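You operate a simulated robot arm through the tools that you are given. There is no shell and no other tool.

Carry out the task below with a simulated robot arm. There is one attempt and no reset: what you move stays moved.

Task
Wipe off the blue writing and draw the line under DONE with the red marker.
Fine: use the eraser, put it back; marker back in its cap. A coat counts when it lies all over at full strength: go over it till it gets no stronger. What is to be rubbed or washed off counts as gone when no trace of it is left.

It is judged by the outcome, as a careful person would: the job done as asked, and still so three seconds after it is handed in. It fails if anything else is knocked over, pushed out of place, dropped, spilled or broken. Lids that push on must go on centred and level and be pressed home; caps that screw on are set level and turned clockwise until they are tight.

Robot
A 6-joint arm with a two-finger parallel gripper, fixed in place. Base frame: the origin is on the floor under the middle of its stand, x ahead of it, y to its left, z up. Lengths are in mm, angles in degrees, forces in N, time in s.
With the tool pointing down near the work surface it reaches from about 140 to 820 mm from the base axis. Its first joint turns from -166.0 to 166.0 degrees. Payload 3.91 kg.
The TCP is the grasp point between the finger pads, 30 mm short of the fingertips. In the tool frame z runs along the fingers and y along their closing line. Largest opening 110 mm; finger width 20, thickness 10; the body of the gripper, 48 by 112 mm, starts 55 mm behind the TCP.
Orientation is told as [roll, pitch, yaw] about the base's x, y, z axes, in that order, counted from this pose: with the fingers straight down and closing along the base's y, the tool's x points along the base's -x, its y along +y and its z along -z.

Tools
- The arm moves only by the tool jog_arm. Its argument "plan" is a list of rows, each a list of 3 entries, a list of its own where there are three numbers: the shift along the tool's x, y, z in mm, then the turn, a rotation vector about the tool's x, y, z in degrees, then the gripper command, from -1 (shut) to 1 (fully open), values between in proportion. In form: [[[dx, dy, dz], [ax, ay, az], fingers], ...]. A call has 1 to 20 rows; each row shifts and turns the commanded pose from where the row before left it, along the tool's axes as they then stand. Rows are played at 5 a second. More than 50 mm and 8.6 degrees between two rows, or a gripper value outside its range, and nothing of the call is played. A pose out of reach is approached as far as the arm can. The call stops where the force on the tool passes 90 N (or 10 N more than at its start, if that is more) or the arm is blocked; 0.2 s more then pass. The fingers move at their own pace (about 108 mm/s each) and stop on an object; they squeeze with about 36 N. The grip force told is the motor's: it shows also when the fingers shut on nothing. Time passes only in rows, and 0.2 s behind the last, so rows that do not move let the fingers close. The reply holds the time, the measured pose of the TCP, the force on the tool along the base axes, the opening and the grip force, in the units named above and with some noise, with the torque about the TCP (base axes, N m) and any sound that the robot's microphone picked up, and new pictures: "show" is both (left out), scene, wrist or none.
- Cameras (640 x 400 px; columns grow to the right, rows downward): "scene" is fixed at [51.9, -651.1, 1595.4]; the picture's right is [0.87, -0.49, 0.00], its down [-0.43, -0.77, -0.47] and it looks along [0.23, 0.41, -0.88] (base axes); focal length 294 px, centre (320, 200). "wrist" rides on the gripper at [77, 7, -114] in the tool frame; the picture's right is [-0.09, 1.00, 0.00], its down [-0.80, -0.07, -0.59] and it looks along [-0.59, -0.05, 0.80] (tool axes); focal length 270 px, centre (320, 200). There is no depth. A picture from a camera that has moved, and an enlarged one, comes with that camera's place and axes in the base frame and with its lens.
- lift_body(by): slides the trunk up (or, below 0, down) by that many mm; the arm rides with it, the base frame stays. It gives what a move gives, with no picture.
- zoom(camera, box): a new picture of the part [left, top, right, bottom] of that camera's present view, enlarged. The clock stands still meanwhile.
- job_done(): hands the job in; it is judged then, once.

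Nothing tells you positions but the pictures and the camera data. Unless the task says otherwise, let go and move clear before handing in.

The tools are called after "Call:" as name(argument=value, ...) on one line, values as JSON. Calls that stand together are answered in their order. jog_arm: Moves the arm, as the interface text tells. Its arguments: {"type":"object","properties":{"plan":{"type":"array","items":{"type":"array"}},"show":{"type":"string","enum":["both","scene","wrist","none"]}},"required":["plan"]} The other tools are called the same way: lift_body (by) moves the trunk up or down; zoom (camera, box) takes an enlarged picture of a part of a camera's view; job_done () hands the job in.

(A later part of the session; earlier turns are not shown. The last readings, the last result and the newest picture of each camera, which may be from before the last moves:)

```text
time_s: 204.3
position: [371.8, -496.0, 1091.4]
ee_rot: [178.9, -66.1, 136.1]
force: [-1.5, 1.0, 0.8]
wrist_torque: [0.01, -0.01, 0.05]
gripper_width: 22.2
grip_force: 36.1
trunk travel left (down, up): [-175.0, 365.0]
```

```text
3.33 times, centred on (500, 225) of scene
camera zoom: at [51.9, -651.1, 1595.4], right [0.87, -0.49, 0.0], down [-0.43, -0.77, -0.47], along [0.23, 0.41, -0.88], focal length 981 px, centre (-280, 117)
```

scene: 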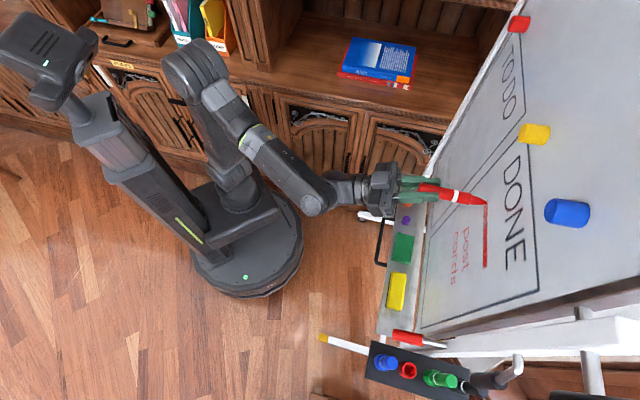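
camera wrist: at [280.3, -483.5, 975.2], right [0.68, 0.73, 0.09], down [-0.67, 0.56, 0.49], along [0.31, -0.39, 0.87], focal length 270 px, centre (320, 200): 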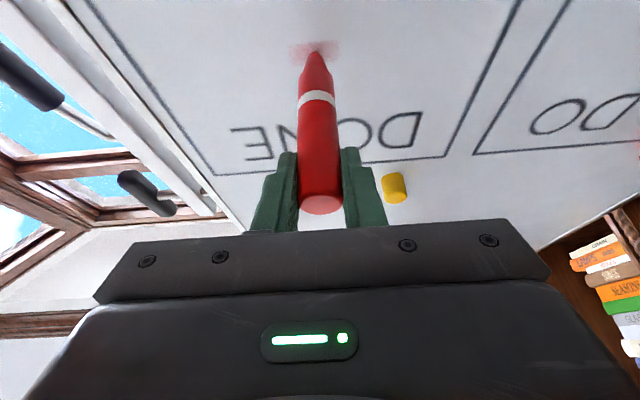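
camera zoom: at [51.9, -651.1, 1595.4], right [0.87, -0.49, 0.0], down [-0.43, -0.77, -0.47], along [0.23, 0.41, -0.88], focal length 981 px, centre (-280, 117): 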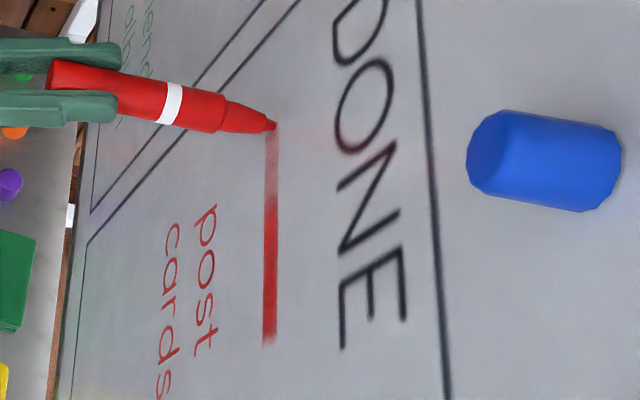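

The second pass is much stronger. Continuing to the D end of the strip, then back over the whole line.

Call:
jog_arm(plan=[[[0.1, 5, 0.3], [0, 0, 0], -1], [[-0.02, 10, -0.05], [0, 0, 0], -1], [[-0.02, 10, -0.05], [0, 0, 0], -1], [[-0.02, 10, -0.05], [0, 0, 0], -1], [[0, 0, 0], [0, 0, 0], -1]], show="none")

Call:
jog_arm(plan=[[[0.02, -10, 0.05], [0, 0, 0], -1], [[0.02, -10, 0.05], [0, 0, 0], -1], [[0.03, -10, 0.08], [0, 0, 0], -1], [[0.03, -10, 0.08], [0, 0, 0], -1], [[0.03, -10, 0.08], [0, 0, 0], -1], [[0.03, -10, 0.08], [0, 0, 0], -1], [[0.03, -10, 0.08], [0, 0, 0], -1], [[0, 0, 0], [0, 0, 0], -1]], show="scene")

Call:
zoom(camera="scene", box=[450, 145, 550, 265])

```text
time_s: 205.5
position: [396.7, -469.6, 1092.9]
ee_rot: [178.9, -66.0, 136.0]
force: [-0.6, -0.5, -0.9]
wrist_torque: [0.01, 0.02, 0.01]
gripper_width: 22.3
grip_force: 36.3
trunk travel left (down, up): [-175.0, 365.0]
```

```text
time_s: 207.3
position: [348.1, -519.1, 1092.1]
ee_rot: [178.9, -66.1, 136.0]
force: [-0.3, -0.4, -0.4]
wrist_torque: [0.01, 0.02, 0.0]
gripper_width: 22.5
grip_force: 35.5
trunk travel left (down, up): [-175.0, 365.0]
```

scene: 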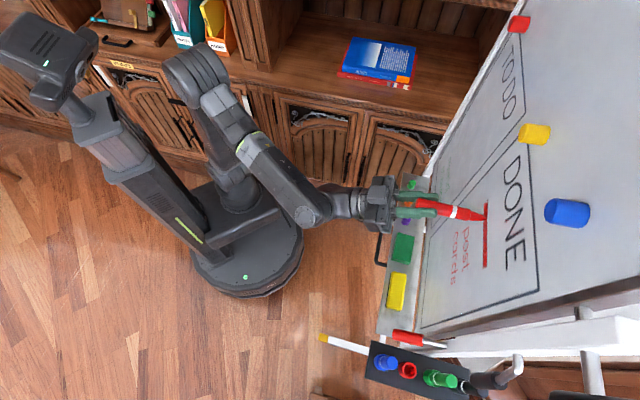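

```text
3.33 times, centred on (500, 205) of scene
camera zoom: at [51.9, -651.1, 1595.4], right [0.87, -0.49, 0.0], down [-0.43, -0.77, -0.47], along [0.23, 0.41, -0.88], focal length 981 px, centre (-280, 183)
```

zoom: 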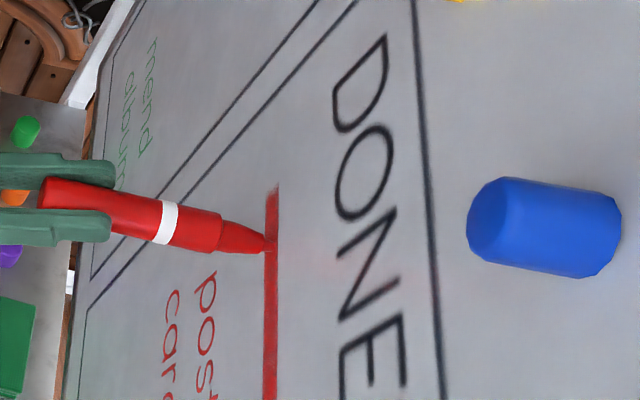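

The strip runs from e ≈ -83 to -217, centred under DONE. Contact was lost on this pass, so I'll press slightly and go over it again.

Call:
jog_arm(plan=[[[0.25, 0, 0.6], [0, 0, 0], -1], [[0.1, 0, 0.3], [0, 0, 0], -1], [[0, 0, 0], [0, 0, 0], -1]], show="none")

Call:
jog_arm(plan=[[[0, 8, 0], [0, 0, 0], -1], [[0, 8, 0], [0, 0, 0], -1], [[0, 8, 0], [0, 0, 0], -1], [[0, 8, 0], [0, 0, 0], -1], [[0, 6, 0], [0, 0, 0], -1], [[0, 0, 0], [0, 0, 0], -1]], show="none")

```text
time_s: 208.1
position: [347.9, -519.6, 1092.4]
ee_rot: [178.9, -66.0, 136.0]
force: [-3.7, 3.5, -0.4]
wrist_torque: [0.07, 0.12, 0.03]
gripper_width: 22.2
grip_force: 35.4
trunk travel left (down, up): [-175.0, 365.0]
```

```text
time_s: 209.5
position: [375.3, -493.3, 1092.2]
ee_rot: [178.9, -65.9, 136.2]
force: [-5.1, 2.8, 0.1]
wrist_torque: [-0.02, -0.05, -0.21]
gripper_width: 22.2
grip_force: 35.9
trunk travel left (down, up): [-175.0, 365.0]
```

Call:
jog_arm(plan=[[[0, 5, 0], [0, 0, 0], -1], [[0, -9, 0], [0, 0, 0], -1], [[0.02, -9, 0.05], [0, 0, 0], -1], [[0.02, -9, 0.05], [0, 0, 0], -1], [[0.02, -9, 0.05], [0, 0, 0], -1], [[0.02, -9, 0.05], [0, 0, 0], -1], [[0.02, -9, 0.05], [0, 0, 0], -1], [[0.03, -9, 0.07], [0, 0, 0], -1], [[0.03, -9, 0.07], [0, 0, 0], -1], [[0, 0, 0], [0, 0, 0], -1]], show="scene")

Call:
zoom(camera="scene", box=[450, 165, 550, 285])

Call:
jog_arm(plan=[[[0.04, -9, 0.09], [0, 0, 0], -1], [[0.04, -9, 0.09], [0, 0, 0], -1], [[0.04, -9, 0.09], [0, 0, 0], -1], [[0.04, -9, 0.09], [0, 0, 0], -1], [[0.04, -9, 0.09], [0, 0, 0], -1], [[0.04, -9, 0.09], [0, 0, 0], -1], [[0.04, -9, 0.09], [0, 0, 0], -1], [[0.04, -9, 0.09], [0, 0, 0], -1], [[0, 0, 0], [0, 0, 0], -1]], show="scene")

Call:
zoom(camera="scene", box=[450, 165, 550, 285])

```text
time_s: 211.7
position: [328.5, -539.6, 1093.9]
ee_rot: [178.9, -66.0, 135.9]
force: [-2.9, 6.8, -0.4]
wrist_torque: [-0.01, 0.05, 0.2]
gripper_width: 22.2
grip_force: 36.4
trunk travel left (down, up): [-175.0, 365.0]
```

scene: 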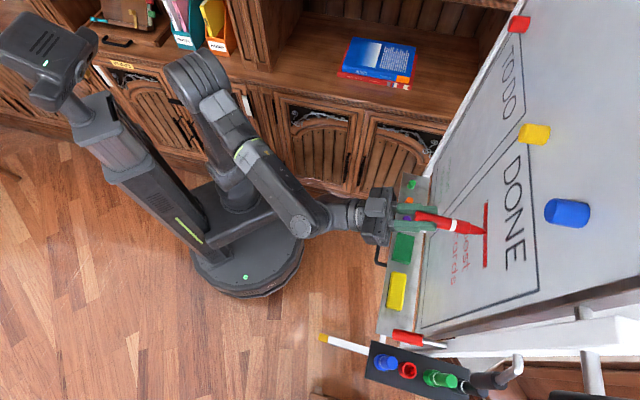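

```text
3.33 times, centred on (500, 225) of scene
camera zoom: at [51.9, -651.1, 1595.4], right [0.87, -0.49, 0.0], down [-0.43, -0.77, -0.47], along [0.23, 0.41, -0.88], focal length 981 px, centre (-280, 117)
```

zoom: 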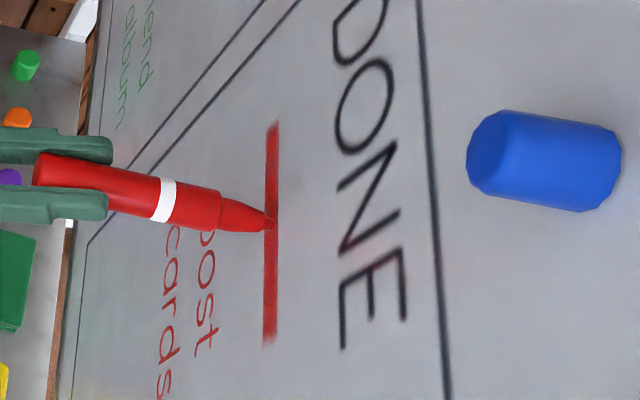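

```text
time_s: 213.7
position: [277.5, -592.2, 1094.6]
ee_rot: [179.0, -65.8, 136.0]
force: [-11.5, 18.8, -1.1]
wrist_torque: [0.01, 0.04, 0.56]
gripper_width: 22.2
grip_force: 35.7
trunk travel left (down, up): [-175.0, 365.0]
```

scene: 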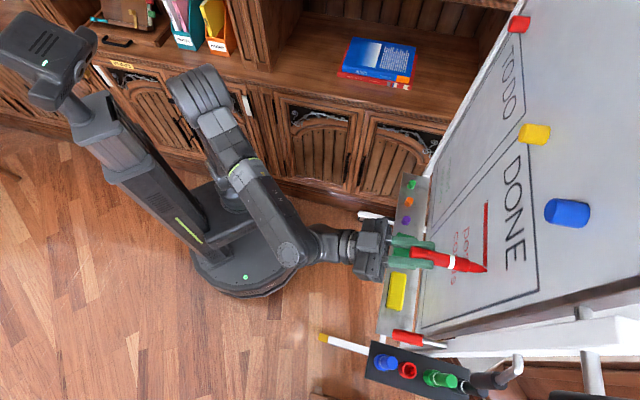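

```text
3.33 times, centred on (500, 225) of scene
camera zoom: at [51.9, -651.1, 1595.4], right [0.87, -0.49, 0.0], down [-0.43, -0.77, -0.47], along [0.23, 0.41, -0.88], focal length 981 px, centre (-280, 117)
```

zoom: 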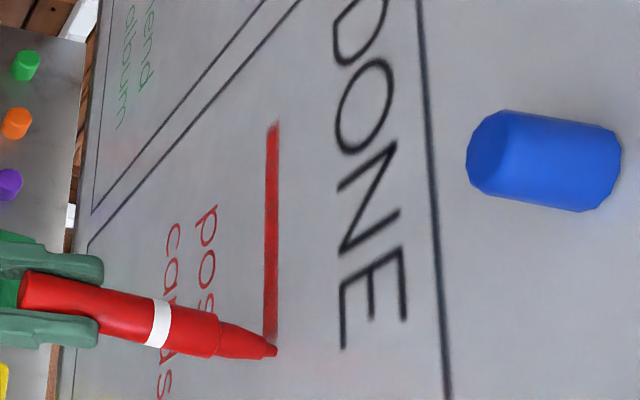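

The line is solid red now. Pressure climbed to about 20 N, so I'll ease off and make further passes, dwelling at both ends.

Call:
jog_arm(plan=[[[-0.5, 0, -1.1], [0, 0, 0], -1], [[-0.02, 6, -0.05], [0, 0, 0], -1], [[-0.02, 6, -0.05], [0, 0, 0], -1], [[0.02, -6, 0.05], [0, 0, 0], -1], [[0.02, -6, 0.05], [0, 0, 0], -1], [[-0.02, 6, -0.05], [0, 0, 0], -1], [[-0.02, 6, -0.05], [0, 0, 0], -1], [[-0.03, 9, -0.07], [0, 0, 0], -1], [[-0.03, 9, -0.07], [0, 0, 0], -1], [[-0.03, 9, -0.07], [0, 0, 0], -1], [[-0.03, 9, -0.07], [0, 0, 0], -1], [[-0.03, 9, -0.07], [0, 0, 0], -1], [[0, 0, 0], [0, 0, 0], -1]], show="none")

Call:
jog_arm(plan=[[[-0.03, 9, -0.07], [0, 0, 0], -1], [[-0.03, 9, -0.07], [0, 0, 0], -1], [[-0.02, 9, -0.05], [0, 0, 0], -1], [[-0.02, 9, -0.05], [0, 0, 0], -1], [[-0.02, 9, -0.05], [0, 0, 0], -1], [[0, 9, 0], [0, 0, 0], -1], [[0, 9, 0], [0, 0, 0], -1], [[0, 9, 0], [0, 0, 0], -1], [[0, 9, 0], [0, 0, 0], -1], [[0, 0, 0], [0, 0, 0], -1]], show="scene")

Call:
zoom(camera="scene", box=[450, 165, 550, 285])

```text
time_s: 216.5
position: [317.7, -550.1, 1092.7]
ee_rot: [179.0, -66.0, 136.2]
force: [-0.2, -0.3, -0.3]
wrist_torque: [0.04, 0.02, -0.03]
gripper_width: 22.1
grip_force: 35.7
trunk travel left (down, up): [-175.0, 365.0]
```

```text
time_s: 218.7
position: [374.6, -493.9, 1093.3]
ee_rot: [178.9, -65.9, 136.1]
force: [-7.2, 4.4, -0.3]
wrist_torque: [-0.03, -0.04, -0.24]
gripper_width: 22.2
grip_force: 36.1
trunk travel left (down, up): [-175.0, 365.0]
```

scene: 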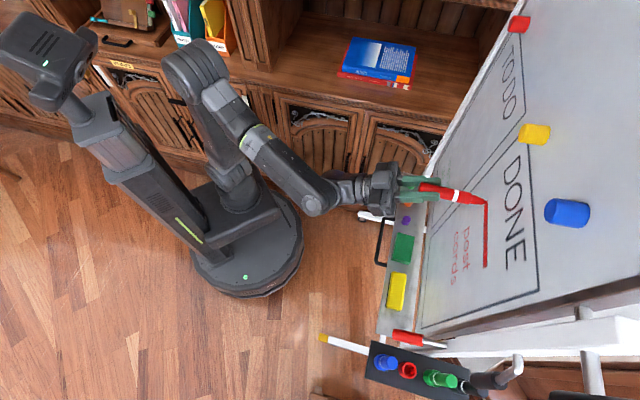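

```text
3.33 times, centred on (500, 225) of scene
camera zoom: at [51.9, -651.1, 1595.4], right [0.87, -0.49, 0.0], down [-0.43, -0.77, -0.47], along [0.23, 0.41, -0.88], focal length 981 px, centre (-280, 117)
```

zoom: 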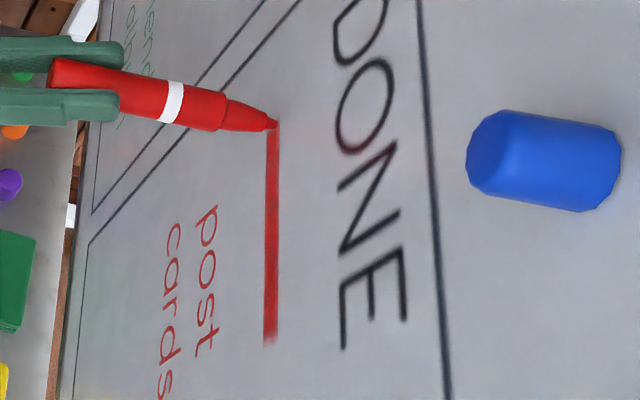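

Call:
jog_arm(plan=[[[0, 6, 0], [0, 0, 0], -1], [[0, -6, 0], [0, 0, 0], -1], [[0, -6, 0], [0, 0, 0], -1], [[0, 6, 0], [0, 0, 0], -1], [[0, 6, 0], [0, 0, 0], -1], [[0, -6, 0], [0, 0, 0], -1], [[0, -8, 0], [0, 0, 0], -1], [[0, -8, 0], [0, 0, 0], -1], [[0, -8, 0], [0, 0, 0], -1], [[0, -8, 0], [0, 0, 0], -1], [[0, -8, 0], [0, 0, 0], -1], [[0, 0, 0], [0, 0, 0], -1]], show="none")

Call:
jog_arm(plan=[[[0.02, -8, 0.05], [0, 0, 0], -1], [[0.02, -8, 0.05], [0, 0, 0], -1], [[0.02, -8, 0.05], [0, 0, 0], -1], [[0.02, -8, 0.05], [0, 0, 0], -1], [[0.02, -8, 0.05], [0, 0, 0], -1], [[0, 0, 0], [0, 0, 0], -1]], show="none")

Call:
jog_arm(plan=[[[0.02, -8, 0.05], [0, 0, 0], -1], [[0.02, -8, 0.05], [0, 0, 0], -1], [[0.02, -8, 0.05], [0, 0, 0], -1], [[0.02, -8, 0.05], [0, 0, 0], -1], [[0.02, -8, 0.05], [0, 0, 0], -1], [[0, 0, 0], [0, 0, 0], -1]], show="scene")

Call:
zoom(camera="scene", box=[450, 165, 550, 285])

```text
time_s: 221.3
position: [347.1, -521.9, 1093.5]
ee_rot: [179.0, -66.0, 136.0]
force: [0.5, 0.3, -1.0]
wrist_torque: [0.01, 0.03, 0.03]
gripper_width: 22.2
grip_force: 35.5
trunk travel left (down, up): [-175.0, 365.0]
```

```text
time_s: 222.7
position: [317.7, -550.3, 1092.8]
ee_rot: [178.9, -65.9, 136.1]
force: [-0.1, 0.1, 0.1]
wrist_torque: [0.03, -0.02, -0.04]
gripper_width: 22.4
grip_force: 36.1
trunk travel left (down, up): [-175.0, 365.0]
```

```text
time_s: 224.1
position: [289.6, -580.8, 1093.4]
ee_rot: [179.0, -66.0, 136.1]
force: [-1.0, 1.7, -1.3]
wrist_torque: [0.03, -0.01, 0.0]
gripper_width: 22.3
grip_force: 36.1
trunk travel left (down, up): [-175.0, 365.0]
```

scene: 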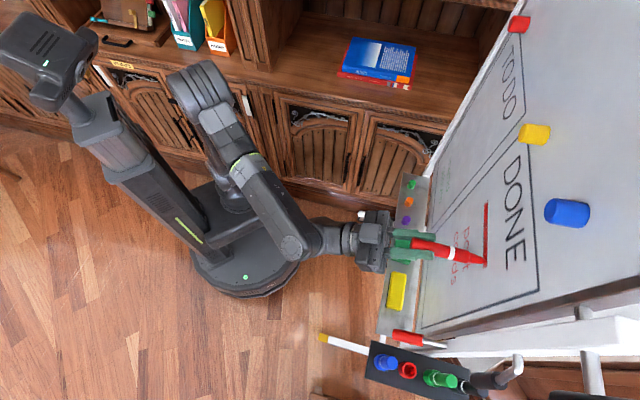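

```text
3.33 times, centred on (500, 225) of scene
camera zoom: at [51.9, -651.1, 1595.4], right [0.87, -0.49, 0.0], down [-0.43, -0.77, -0.47], along [0.23, 0.41, -0.88], focal length 981 px, centre (-280, 117)
```

zoom: 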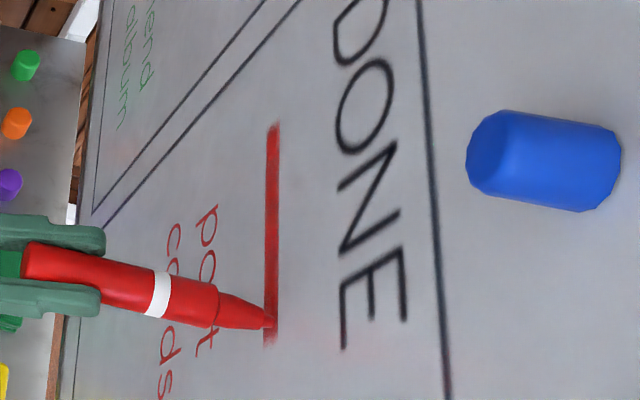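

Call:
jog_arm(plan=[[[0.2, 0, 0.4], [0, 0, 0], -1], [[0, -6, 0], [0, 0, 0], -1], [[0, -6, 0], [0, 0, 0], -1], [[0, -6, 0], [0, 0, 0], -1], [[0, 6, 0], [0, 0, 0], -1], [[0, 6, 0], [0, 0, 0], -1], [[0, 6, 0], [0, 0, 0], -1], [[0, -6, 0], [0, 0, 0], -1], [[0, -6, 0], [0, 0, 0], -1], [[0, -6, 0], [0, 0, 0], -1], [[0, 0, 0], [0, 0, 0], -1]], show="none")

Call:
jog_arm(plan=[[[0, 6, 0], [0, 0, 0], -1], [[0, 6, 0], [0, 0, 0], -1], [[0, 6, 0], [0, 0, 0], -1], [[0, 8, 0], [0, 0, 0], -1], [[0, 8, 0], [0, 0, 0], -1], [[0, 8, 0], [0, 0, 0], -1], [[0, 0, 0], [0, 0, 0], -1]], show="scene")

Call:
zoom(camera="scene", box=[465, 195, 505, 275])

```text
time_s: 226.5
position: [277.9, -591.7, 1093.4]
ee_rot: [179.0, -65.8, 136.0]
force: [-6.9, 12.9, -0.1]
wrist_torque: [-0.11, -0.07, 0.51]
gripper_width: 22.5
grip_force: 36.2
trunk travel left (down, up): [-175.0, 365.0]
```

```text
time_s: 228.1
position: [307.7, -562.0, 1092.6]
ee_rot: [178.8, -66.0, 136.2]
force: [-5.0, 3.0, -0.4]
wrist_torque: [-0.02, 0.04, -0.14]
gripper_width: 22.3
grip_force: 36.2
trunk travel left (down, up): [-175.0, 365.0]
```

scene: 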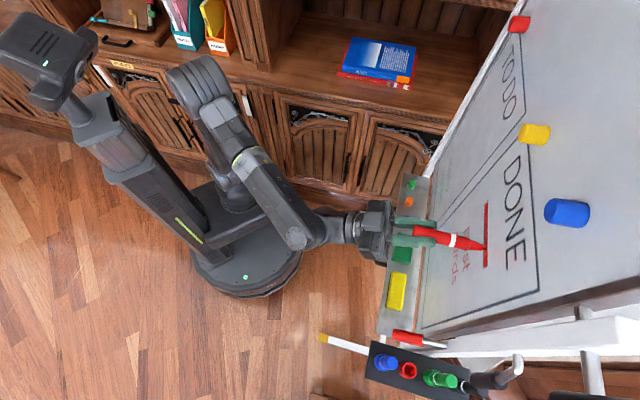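

```text
5.00 times, centred on (485, 235) of scene
camera zoom: at [51.9, -651.1, 1595.4], right [0.87, -0.49, 0.0], down [-0.43, -0.77, -0.47], along [0.23, 0.41, -0.88], focal length 1471 px, centre (-505, 25)
```

zoom: 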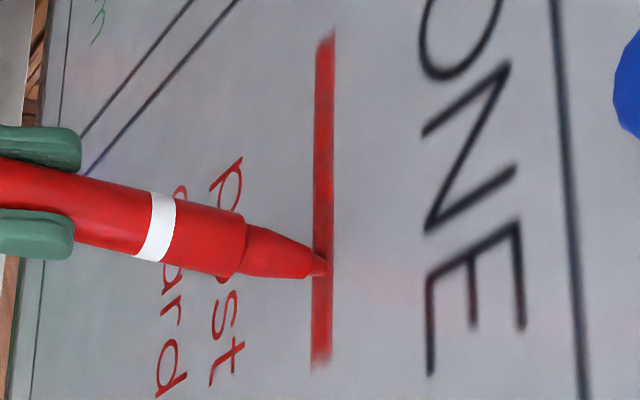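

Call:
jog_arm(plan=[[[0, 8, 0], [0, 0, 0], -1], [[0, 8, 0], [0, 0, 0], -1], [[0, 8, 0], [0, 0, 0], -1], [[0, 8, 0], [0, 0, 0], -1], [[0, 8, 0], [0, 0, 0], -1], [[0, 8, 0], [0, 0, 0], -1], [[0, 0, 0], [0, 0, 0], -1]], show="none")

Call:
jog_arm(plan=[[[0, 8, 0], [0, 0, 0], -1], [[0, 8, 0], [0, 0, 0], -1], [[0, 8, 0], [0, 0, 0], -1], [[0, 8, 0], [0, 0, 0], -1], [[0, 8, 0], [0, 0, 0], -1], [[0, 8, 0], [0, 0, 0], -1], [[0, 6, 0], [0, 0, 0], -1], [[0, 0, 0], [0, 0, 0], -1]], show="none")

```text
time_s: 229.7
position: [340.1, -528.9, 1093.9]
ee_rot: [178.8, -65.9, 136.1]
force: [-10.0, 6.2, -0.8]
wrist_torque: [0.03, -0.01, -0.41]
gripper_width: 22.3
grip_force: 35.6
trunk travel left (down, up): [-175.0, 365.0]
```

```text
time_s: 231.5
position: [380.0, -490.7, 1093.9]
ee_rot: [178.8, -65.9, 136.1]
force: [-10.8, 6.8, -0.8]
wrist_torque: [0.0, -0.03, -0.43]
gripper_width: 22.2
grip_force: 35.6
trunk travel left (down, up): [-175.0, 365.0]
```

Call:
jog_arm(plan=[[[0, -6, 0], [0, 0, 0], -1], [[0, 6, 0], [0, 0, 0], -1], [[0, -6, 0], [0, 0, 0], -1], [[0.03, -8, 0.07], [0, 0, 0], -1], [[0.03, -8, 0.07], [0, 0, 0], -1], [[0.03, -8, 0.07], [0, 0, 0], -1], [[0.03, -8, 0.07], [0, 0, 0], -1], [[0.02, -8, 0.05], [0, 0, 0], -1], [[0.02, -8, 0.05], [0, 0, 0], -1], [[0, 0, 0], [0, 0, 0], -1]], show="none")

Call:
jog_arm(plan=[[[0.01, -8, 0.02], [0, 0, 0], -1], [[0.01, -8, 0.02], [0, 0, 0], -1], [[0.01, -8, 0.02], [0, 0, 0], -1], [[0.01, -8, 0.02], [0, 0, 0], -1], [[0.01, -8, 0.02], [0, 0, 0], -1], [[0.01, -8, 0.02], [0, 0, 0], -1], [[0, 0, 0], [0, 0, 0], -1]], show="none")

Call:
jog_arm(plan=[[[0, -8, 0], [0, 0, 0], -1], [[0, -8, 0], [0, 0, 0], -1], [[0, -8, 0], [0, 0, 0], -1], [[0, -8, 0], [0, 0, 0], -1], [[0, 8, 0], [0, 0, 0], -1], [[0, -8, 0], [0, 0, 0], -1], [[0, 0, 0], [0, 0, 0], -1]], show="scene")

Call:
zoom(camera="scene", box=[465, 195, 505, 275])

```text
time_s: 233.7
position: [340.5, -529.3, 1094.6]
ee_rot: [179.0, -66.0, 135.9]
force: [-1.9, 1.9, 0.4]
wrist_torque: [-0.07, -0.01, -0.01]
gripper_width: 22.4
grip_force: 36.4
trunk travel left (down, up): [-175.0, 365.0]
```

```text
time_s: 235.3
position: [308.8, -561.2, 1092.5]
ee_rot: [178.9, -66.0, 136.0]
force: [-3.1, 5.0, -0.7]
wrist_torque: [0.07, 0.05, 0.13]
gripper_width: 22.3
grip_force: 35.6
trunk travel left (down, up): [-175.0, 365.0]
```

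```text
time_s: 236.9
position: [285.5, -586.8, 1092.7]
ee_rot: [178.8, -66.1, 136.2]
force: [-2.3, 3.0, -0.3]
wrist_torque: [0.0, 0.01, 0.1]
gripper_width: 22.5
grip_force: 36.4
trunk travel left (down, up): [-175.0, 365.0]
```

scene: 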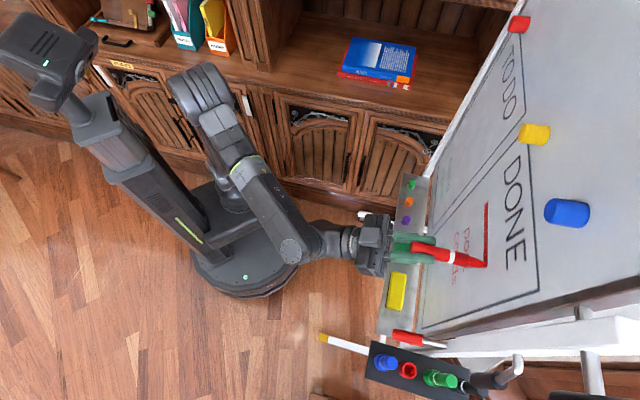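

```text
5.00 times, centred on (485, 235) of scene
camera zoom: at [51.9, -651.1, 1595.4], right [0.87, -0.49, 0.0], down [-0.43, -0.77, -0.47], along [0.23, 0.41, -0.88], focal length 1471 px, centre (-505, 25)
```

zoom: 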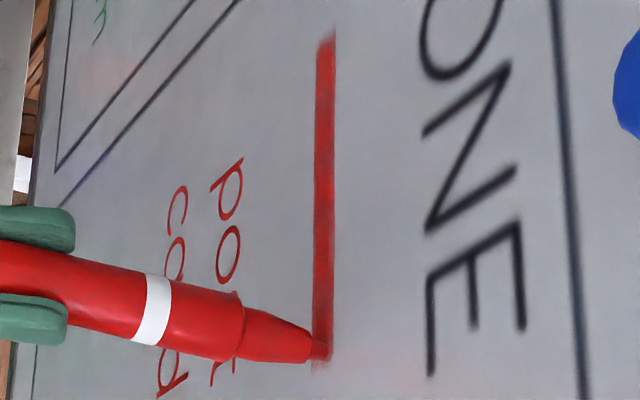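

One more full, firm pass toward the D side to make sure it is at full strength everywhere.

Call:
jog_arm(plan=[[[0.1, -5, 0.25], [0, 0, 0], -1], [[0, -5, 0], [0, 0, 0], -1], [[0, 5, 0], [0, 0, 0], -1], [[0, -5, 0], [0, 0, 0], -1], [[0, 5, 0], [0, 0, 0], -1], [[0, 7, 0], [0, 0, 0], -1], [[0, 7, 0], [0, 0, 0], -1], [[0, 7, 0], [0, 0, 0], -1], [[0, 7, 0], [0, 0, 0], -1], [[0, 7, 0], [0, 0, 0], -1], [[0, 7, 0], [0, 0, 0], -1], [[0, 7, 0], [0, 0, 0], -1], [[0, 0, 0], [0, 0, 0], -1]], show="none")

Call:
jog_arm(plan=[[[0, 7, 0], [0, 0, 0], -1], [[0, 7, 0], [0, 0, 0], -1], [[0, 7, 0], [0, 0, 0], -1], [[0, 7, 0], [0, 0, 0], -1], [[0, 7, 0], [0, 0, 0], -1], [[0, 7, 0], [0, 0, 0], -1], [[0, 7, 0], [0, 0, 0], -1], [[0, 7, 0], [0, 0, 0], -1], [[0, 7, 0], [0, 0, 0], -1], [[0, 7, 0], [0, 0, 0], -1], [[0, 7, 0], [0, 0, 0], -1], [[0, 7, 0], [0, 0, 0], -1], [[0, 7, 0], [0, 0, 0], -1], [[0, -6, 0], [0, 0, 0], -1], [[0, 6, 0], [0, 0, 0], -1], [[0, -6, 0], [0, 0, 0], -1], [[0, 6, 0], [0, 0, 0], -1], [[0, 0, 0], [0, 0, 0], -1]], show="none")

Call:
jog_arm(plan=[[[-2, 0, -4.5], [0, 0, 0], -1], [[-8, 0, -18], [0, 0, 0], -1], [[-8, 0, -18], [0, 0, 0], -1], [[0, 0, 0], [0, 0, 0], -1]])

Call:
zoom(camera="scene", box=[465, 185, 515, 275])

Call:
zoom(camera="wrist", box=[100, 0, 500, 200])

```text
time_s: 239.7
position: [316.2, -553.7, 1091.7]
ee_rot: [178.9, -66.0, 136.1]
force: [-2.1, 2.0, -0.2]
wrist_torque: [-0.01, -0.03, -0.08]
gripper_width: 22.3
grip_force: 36.5
trunk travel left (down, up): [-175.0, 365.0]
```

```text
time_s: 243.5
position: [381.5, -490.6, 1095.3]
ee_rot: [178.8, -65.8, 136.1]
force: [-7.2, 4.5, 0.1]
wrist_torque: [-0.04, 0.0, -0.28]
gripper_width: 21.9
grip_force: 35.8
trunk travel left (down, up): [-175.0, 365.0]
```

```text
time_s: 244.5
position: [348.2, -461.9, 1091.9]
ee_rot: [179.0, -66.0, 136.1]
force: [-0.2, 0.3, 0.1]
wrist_torque: [0.0, 0.0, -0.03]
gripper_width: 22.3
grip_force: 35.9
trunk travel left (down, up): [-175.0, 365.0]
camera wrist: at [301.7, -404.5, 974.6], right [0.68, 0.73, 0.09], down [-0.67, 0.56, 0.49], along [0.31, -0.39, 0.87], focal length 270 px, centre (320, 200)
```

scene: 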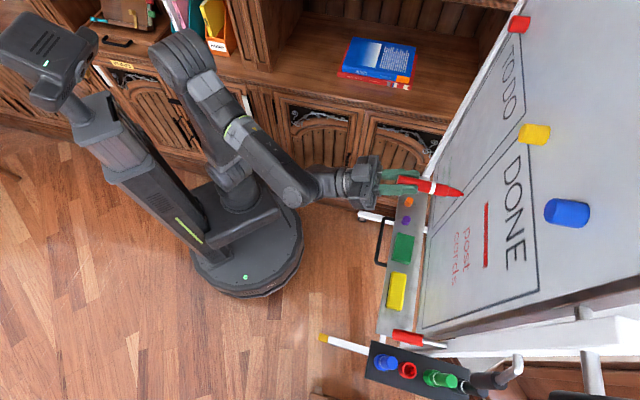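
wrist: 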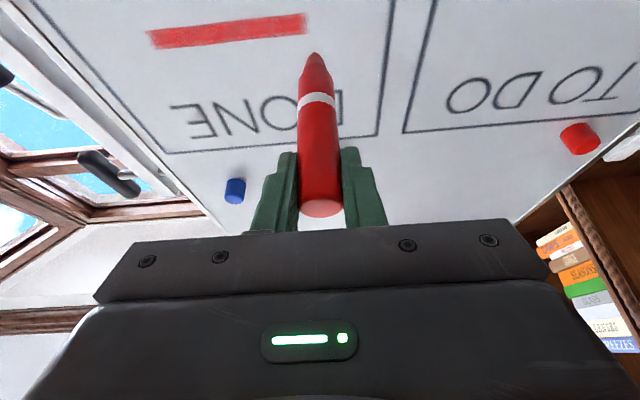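

```text
4.44 times, centred on (490, 230) of scene
camera zoom: at [51.9, -651.1, 1595.4], right [0.87, -0.49, 0.0], down [-0.43, -0.77, -0.47], along [0.23, 0.41, -0.88], focal length 1308 px, centre (-436, 67)
```

zoom: 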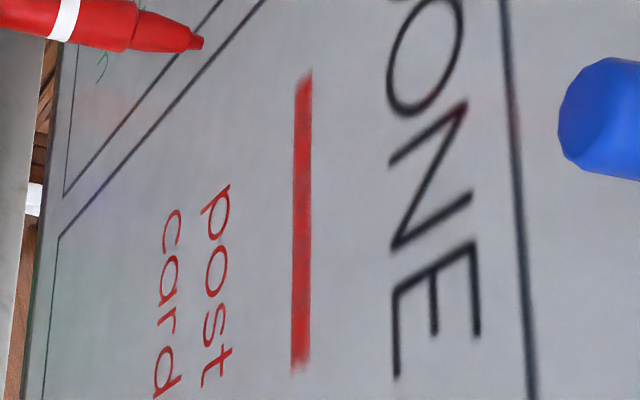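

```text
1.60 times, centred on (300, 100) of wrist
camera zoom: at [301.7, -404.5, 974.6], right [0.68, 0.73, 0.09], down [-0.67, 0.56, 0.49], along [0.31, -0.39, 0.87], focal length 432 px, centre (352, 360)
```

zoom: 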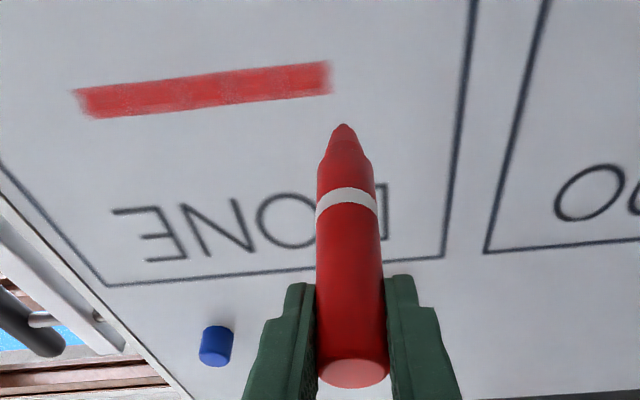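

Call:
zoom(camera="wrist", box=[140, 0, 320, 70])

Call:
zoom(camera="scene", box=[478, 200, 496, 272])

```text
3.56 times, centred on (230, 35) of wrist
camera zoom: at [301.7, -404.5, 974.6], right [0.68, 0.73, 0.09], down [-0.67, 0.56, 0.49], along [0.31, -0.39, 0.87], focal length 961 px, centre (640, 787)
```

zoom: 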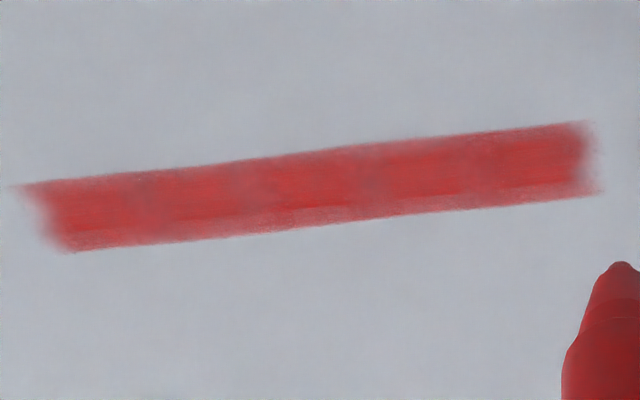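

```text
5.56 times, centred on (487, 236) of scene
camera zoom: at [51.9, -651.1, 1595.4], right [0.87, -0.49, 0.0], down [-0.43, -0.77, -0.47], along [0.23, 0.41, -0.88], focal length 1635 px, centre (-608, 0)
```

zoom: 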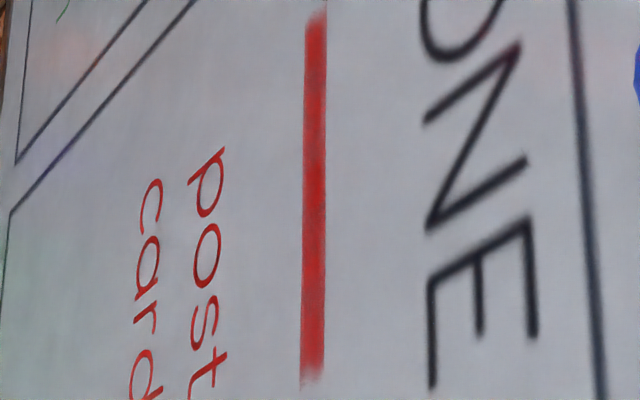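

The close-up shows the strip (z 1086–1101, e -84 to -216) is strong along the nib's path but lighter on its upper edge and at the ends. I'll make further passes about 6 mm higher.

Call:
jog_arm(plan=[[[-5.5, 0, 2.4], [0, 0, 0], -1], [[6, 0, 13.5], [0, 0, 0], -1], [[6, 0, 13.5], [0, 0, 0], -1], [[4.9, 0, 11], [0, 0, 0], -1], [[0, 0, 0], [0, 0, 0], -1]], show="none")

Call:
jog_arm(plan=[[[0.4, 0, 0.9], [0, 0, 0], -1], [[0.2, 0, 0.45], [0, 0, 0], -1], [[0, 0, 0], [0, 0, 0], -1]], show="none")

Call:
jog_arm(plan=[[[0.2, 0, 0.45], [0, 0, 0], -1], [[0.2, 0, 0.45], [0, 0, 0], -1], [[0, 0, 0], [0, 0, 0], -1]], show="none")

```text
time_s: 245.7
position: [378.9, -489.8, 1098.7]
ee_rot: [179.0, -65.9, 136.0]
force: [0.4, -0.2, -1.0]
wrist_torque: [0.01, 0.04, -0.06]
gripper_width: 22.2
grip_force: 35.4
trunk travel left (down, up): [-175.0, 365.0]
```

```text
time_s: 246.5
position: [382.2, -489.9, 1099.3]
ee_rot: [178.9, -66.0, 136.0]
force: [0.7, 0.5, -0.2]
wrist_torque: [0.01, 0.0, 0.01]
gripper_width: 22.3
grip_force: 36.0
trunk travel left (down, up): [-175.0, 365.0]
```

```text
time_s: 247.3
position: [381.5, -490.4, 1100.1]
ee_rot: [179.0, -65.9, 136.1]
force: [-3.6, 5.3, -2.8]
wrist_torque: [0.2, 0.18, 0.07]
gripper_width: 22.2
grip_force: 36.6
trunk travel left (down, up): [-175.0, 365.0]
```

Call:
jog_arm(plan=[[[0.15, -4, 0.35], [0, 0, 0], -1], [[0.03, -7, 0.07], [0, 0, 0], -1], [[0.03, -7, 0.07], [0, 0, 0], -1], [[0.03, -7, 0.07], [0, 0, 0], -1], [[0.03, -7, 0.07], [0, 0, 0], -1], [[0.03, -7, 0.07], [0, 0, 0], -1], [[0.03, -7, 0.07], [0, 0, 0], -1], [[0.02, -7, 0.05], [0, 0, 0], -1], [[0.02, -7, 0.05], [0, 0, 0], -1], [[0.02, -7, 0.05], [0, 0, 0], -1], [[0, 0, 0], [0, 0, 0], -1]], show="none")

Call:
jog_arm(plan=[[[0.01, -7, 0.02], [0, 0, 0], -1], [[0.01, -7, 0.02], [0, 0, 0], -1], [[0.01, -7, 0.02], [0, 0, 0], -1], [[0.01, -7, 0.02], [0, 0, 0], -1], [[0.01, -7, 0.02], [0, 0, 0], -1], [[0.01, -7, 0.02], [0, 0, 0], -1], [[0.01, -7, 0.02], [0, 0, 0], -1], [[0.01, -7, 0.02], [0, 0, 0], -1], [[0.01, -7, 0.02], [0, 0, 0], -1], [[0.01, -7, 0.02], [0, 0, 0], -1], [[0.01, -7, 0.02], [0, 0, 0], -1], [[0, 0, 0], [0, 0, 0], -1]], show="none")

```text
time_s: 249.7
position: [333.9, -537.7, 1100.2]
ee_rot: [178.8, -65.9, 136.0]
force: [-4.7, 7.5, 0.3]
wrist_torque: [-0.1, -0.06, 0.21]
gripper_width: 22.4
grip_force: 35.6
trunk travel left (down, up): [-175.0, 365.0]
```

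```text
time_s: 252.3
position: [279.8, -593.3, 1099.2]
ee_rot: [178.9, -65.9, 136.0]
force: [-2.3, 5.1, 0.1]
wrist_torque: [-0.09, -0.07, 0.16]
gripper_width: 22.3
grip_force: 36.0
trunk travel left (down, up): [-175.0, 365.0]
```

Call:
jog_arm(plan=[[[0.1, 6, 0.25], [0, 0, 0], -1], [[0, 6, 0], [0, 0, 0], -1], [[0, -6, 0], [0, 0, 0], -1], [[0, -6, 0], [0, 0, 0], -1], [[0, 6, 0], [0, 0, 0], -1], [[0, 6, 0], [0, 0, 0], -1], [[0, -6, 0], [0, 0, 0], -1], [[0, -6, 0], [0, 0, 0], -1], [[0, 7, 0], [0, 0, 0], -1], [[0, 7, 0], [0, 0, 0], -1], [[0, 7, 0], [0, 0, 0], -1], [[0, 7, 0], [0, 0, 0], -1], [[0, 7, 0], [0, 0, 0], -1], [[0, 7, 0], [0, 0, 0], -1], [[0, 7, 0], [0, 0, 0], -1], [[0, 7, 0], [0, 0, 0], -1], [[0, 7, 0], [0, 0, 0], -1], [[0, 0, 0], [0, 0, 0], -1]], show="none")

Call:
jog_arm(plan=[[[0, 7, 0], [0, 0, 0], -1], [[0, 7, 0], [0, 0, 0], -1], [[0, 7, 0], [0, 0, 0], -1], [[0, 7, 0], [0, 0, 0], -1], [[0, 7, 0], [0, 0, 0], -1], [[0, 7, 0], [0, 0, 0], -1], [[0, 7, 0], [0, 0, 0], -1], [[0, 7, 0], [0, 0, 0], -1], [[0, 7, 0], [0, 0, 0], -1], [[0, 7, 0], [0, 0, 0], -1], [[0, 7, 0], [0, 0, 0], -1], [[0, 7, 0], [0, 0, 0], -1], [[0, -7, 0], [0, 0, 0], -1], [[0, 7, 0], [0, 0, 0], -1], [[0, -7, 0], [0, 0, 0], -1], [[0, 7, 0], [0, 0, 0], -1], [[0, 0, 0], [0, 0, 0], -1]], show="none")

Call:
jog_arm(plan=[[[-2, 0, -4.5], [0, 0, 0], -1], [[-8, 0, -18], [0, 0, 0], -1], [[-8, 0, -18], [0, 0, 0], -1], [[0, 0, 0], [0, 0, 0], -1]], show="wrist")

Call:
zoom(camera="wrist", box=[140, 0, 320, 70])

```text
time_s: 256.1
position: [325.2, -548.1, 1099.9]
ee_rot: [178.9, -66.0, 136.1]
force: [-4.7, 2.6, -0.3]
wrist_torque: [-0.03, 0.02, -0.12]
gripper_width: 22.1
grip_force: 36.3
trunk travel left (down, up): [-175.0, 365.0]
```

```text
time_s: 259.7
position: [383.7, -490.6, 1100.8]
ee_rot: [178.7, -66.0, 136.1]
force: [-8.3, 4.6, -1.2]
wrist_torque: [0.05, 0.02, -0.3]
gripper_width: 22.4
grip_force: 36.2
trunk travel left (down, up): [-175.0, 365.0]
```

```text
time_s: 260.7
position: [354.8, -457.6, 1099.6]
ee_rot: [178.9, -66.0, 136.0]
force: [0.2, -0.6, -0.7]
wrist_torque: [0.01, 0.01, 0.0]
gripper_width: 22.4
grip_force: 36.1
trunk travel left (down, up): [-175.0, 365.0]
camera wrist: at [308.2, -401.2, 980.9], right [0.68, 0.73, 0.09], down [-0.67, 0.56, 0.49], along [0.31, -0.39, 0.87], focal length 270 px, centre (320, 200)
```

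wrist: 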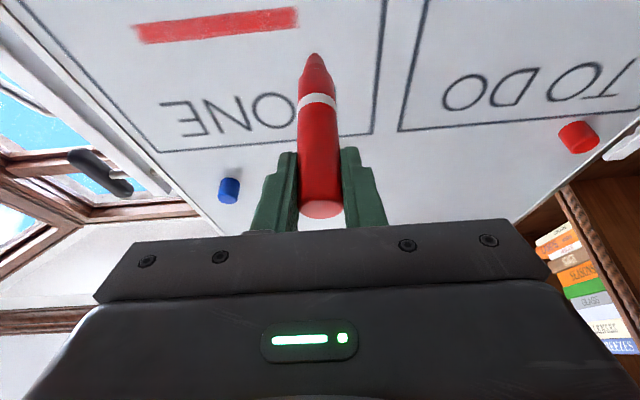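

```text
3.56 times, centred on (230, 35) of wrist
camera zoom: at [308.2, -401.2, 980.9], right [0.68, 0.73, 0.09], down [-0.67, 0.56, 0.49], along [0.31, -0.39, 0.87], focal length 961 px, centre (640, 787)
```

zoom: 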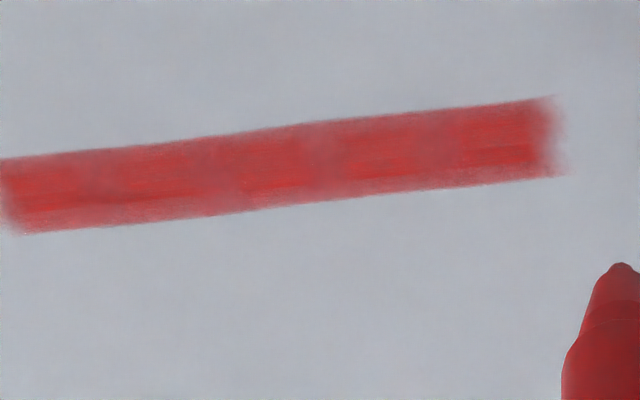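

Call:
zoom(camera="scene", box=[478, 200, 496, 272])

Call:
zoom(camera="wrist", box=[130, 0, 230, 60])

Call:
zoom(camera="wrist", box=[220, 0, 320, 60])

```text
5.56 times, centred on (487, 236) of scene
camera zoom: at [51.9, -651.1, 1595.4], right [0.87, -0.49, 0.0], down [-0.43, -0.77, -0.47], along [0.23, 0.41, -0.88], focal length 1635 px, centre (-608, 0)
```

zoom: 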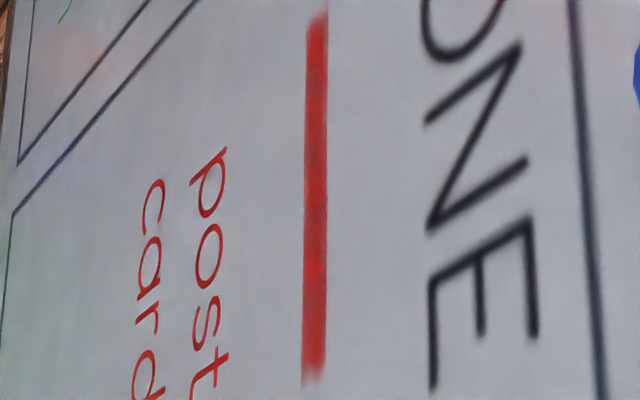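

```text
6.40 times, centred on (180, 30) of wrist
camera zoom: at [308.2, -401.2, 980.9], right [0.68, 0.73, 0.09], down [-0.67, 0.56, 0.49], along [0.31, -0.39, 0.87], focal length 1730 px, centre (1216, 1288)
```

zoom: 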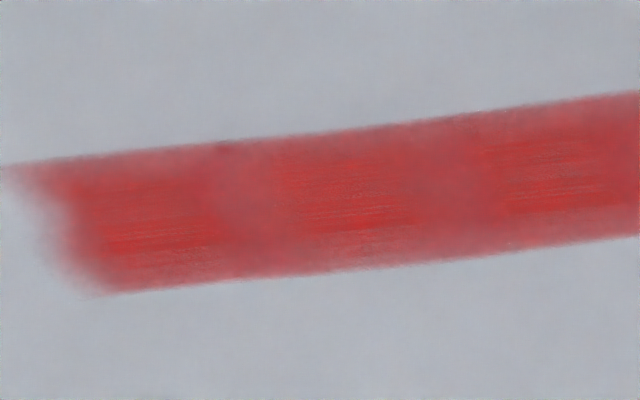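

```text
6.40 times, centred on (270, 30) of wrist
camera zoom: at [308.2, -401.2, 980.9], right [0.68, 0.73, 0.09], down [-0.67, 0.56, 0.49], along [0.31, -0.39, 0.87], focal length 1730 px, centre (640, 1288)
```

zoom: 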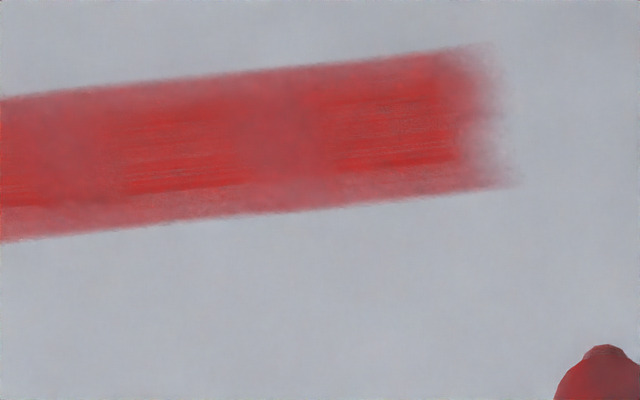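

All five sections of the line look equally strong and unchanged from the pass before, so the line is at full strength. Now I'll return the marker. First I'll back away and swing the tool down again the way it came.

Call:
jog_arm(plan=[[[34, 0, 0], [0, 8.2, 0], -1], [[34, 0, 0], [0, 8.2, 0], -1], [[34, 0, 0], [0, 8.2, 0], -1], [[34, 0, 0], [0, 8.2, 0], -1], [[34, 0, 0], [0, 8.2, 0], -1], [[34, 0, 0], [0, 8.2, 0], -1], [[34, 0, 0], [0, 8.2, 0], -1], [[34, 0, 0], [0, 8.2, 0], -1], [[34, 0, 0], [0, 8.2, 0], -1], [[34, 0, 0], [0, 8.2, 0], -1], [[34, 0, 0], [0, 8.0, 0], -1], [[0, 0, 0], [0, 0, 0], -1]])

```text
time_s: 263.3
position: [281.7, -386.0, 780.3]
ee_rot: [0.6, -23.9, -45.2]
force: [0.3, -0.1, 0.1]
wrist_torque: [-0.04, 0.02, 0.03]
gripper_width: 22.4
grip_force: 36.0
trunk travel left (down, up): [-175.0, 365.0]
camera wrist: at [203.8, -299.5, 852.0], right [0.76, 0.65, 0.04], down [0.29, -0.4, 0.87], along [0.58, -0.65, -0.5], focal length 270 px, centre (320, 200)
```

scene: 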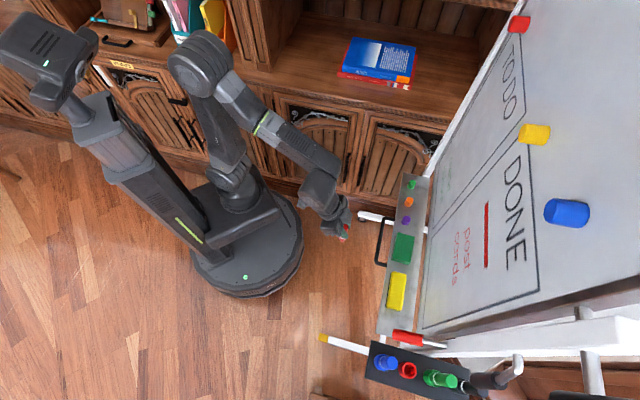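
wrist: 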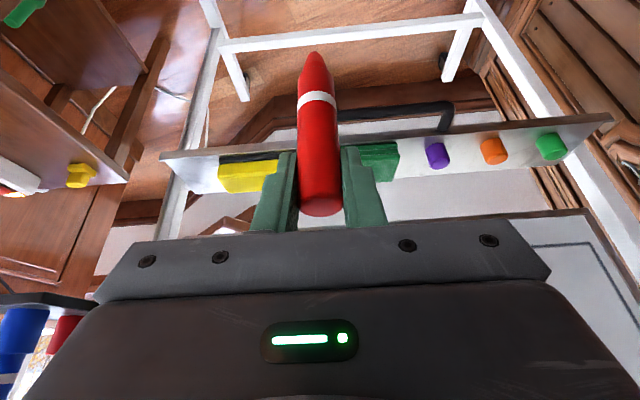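

Call:
lift_body(by=340)

Call:
jog_arm(plan=[[[0, -20, 0], [0, 0, 0], -1], [[0, -30, 0], [0, 0, 0], -1], [[0, -30, 0], [0, 0, 0], -1], [[0, -30, 0], [0, 0, 0], -1], [[0, -30, 0], [0, 0, 0], -1], [[0, -30, 0], [0, 0, 0], -1], [[0, -30, 0], [0, 0, 0], -1], [[-10, -30, 5], [0, 0, 0], -1], [[-20, -30, 9], [0, 0, 0], -1], [[-20, -30, 9], [0, 0, 0], -1], [[-20, -30, 9], [0, 0, 0], -1], [[0, 0, 0], [0, 0, 0], -1]])

```text
time_s: 266.7
position: [283.8, -387.1, 1119.8]
ee_rot: [0.6, -24.0, -45.2]
force: [-0.2, 0.6, -0.4]
wrist_torque: [-0.02, 0.0, 0.0]
gripper_width: 22.4
grip_force: 36.2
trunk travel left (down, up): [-515.0, 25.0]
```

```text
time_s: 269.3
position: [109.5, -666.8, 1120.3]
ee_rot: [0.6, -24.0, -45.1]
force: [0.1, 0.5, -0.2]
wrist_torque: [-0.01, 0.07, -0.03]
gripper_width: 22.3
grip_force: 35.8
trunk travel left (down, up): [-515.0, 25.0]
camera wrist: at [30.5, -581.8, 1191.9], right [0.76, 0.65, 0.04], down [0.29, -0.4, 0.87], along [0.58, -0.65, -0.49], focal length 270 px, centre (320, 200)
```

scene: 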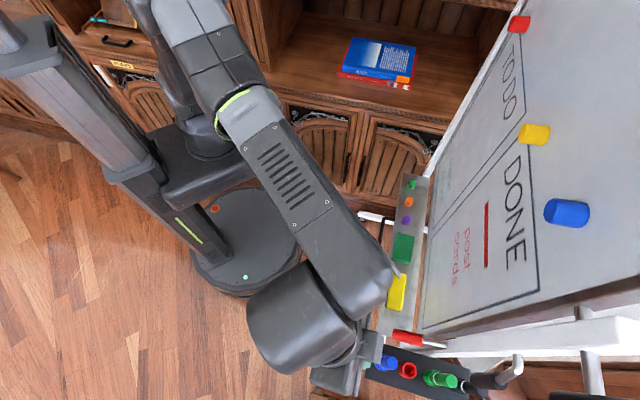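
wrist: 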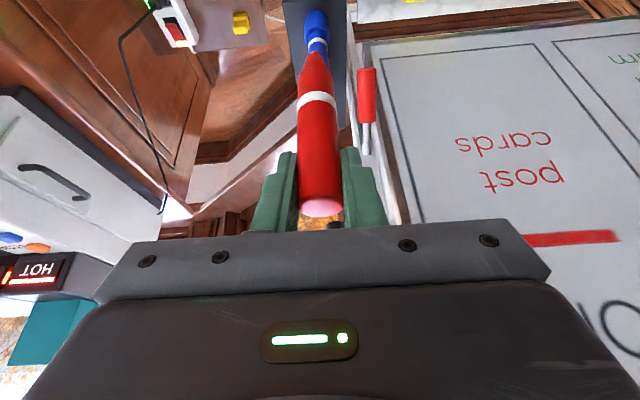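

Call:
jog_arm(plan=[[[-20, 0, 17], [0, 0, 0], -1], [[-24, 0, 20], [0, 0, 0], -1], [[-24, 0, 22], [0, 0, 0], -1], [[-24, -0.2, 24], [0, 0, 0], -1], [[-17.6, 0, 20.5], [0, 0, 0], -1], [[0, 0, 0], [0, 0, 0], -1], [[0, 0, 0], [0, 0, 0], -1]])

Call:
zoom(camera="wrist", box=[200, 0, 440, 240])

Call:
zoom(camera="scene", box=[360, 320, 480, 400])

```text
time_s: 270.9
position: [211.8, -766.2, 1068.7]
ee_rot: [0.5, -24.0, -45.2]
force: [-1.0, 0.7, -0.4]
wrist_torque: [0.02, -0.01, -0.01]
gripper_width: 22.4
grip_force: 35.5
trunk travel left (down, up): [-515.0, 25.0]
camera wrist: at [132.1, -680.6, 1140.6], right [0.76, 0.65, 0.04], down [0.29, -0.4, 0.87], along [0.58, -0.65, -0.49], focal length 270 px, centre (320, 200)
```

scene: 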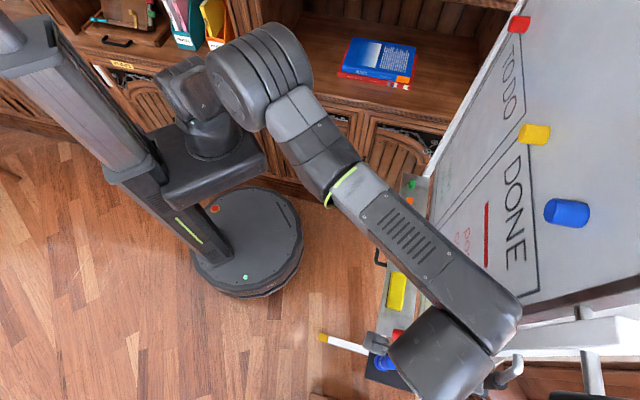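
wrist: 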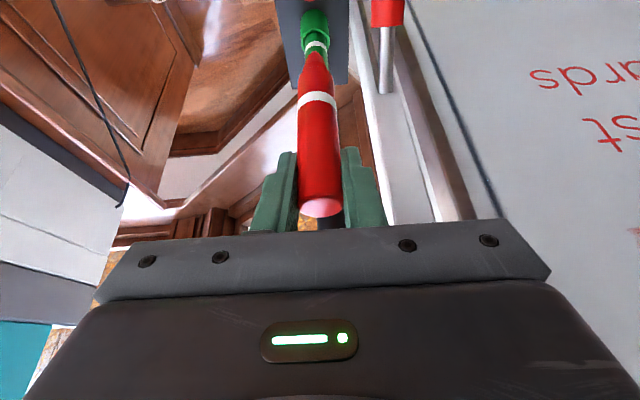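

```text
1.67 times, centred on (320, 120) of wrist
camera zoom: at [132.1, -680.6, 1140.6], right [0.76, 0.65, 0.04], down [0.29, -0.4, 0.87], along [0.58, -0.65, -0.49], focal length 450 px, centre (320, 333)
```

zoom: 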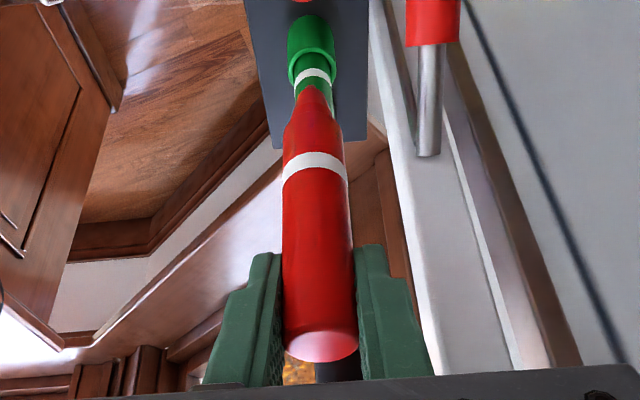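

```text
5.00 times, centred on (420, 360) of scene
camera zoom: at [51.9, -651.1, 1595.4], right [0.87, -0.49, 0.0], down [-0.43, -0.77, -0.47], along [0.23, 0.41, -0.88], focal length 1471 px, centre (-180, -600)
```

zoom: 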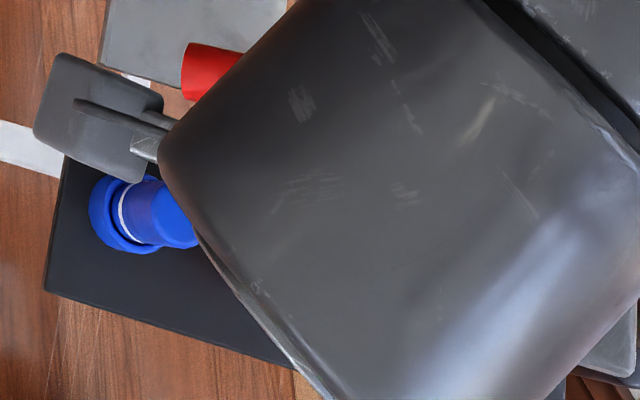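

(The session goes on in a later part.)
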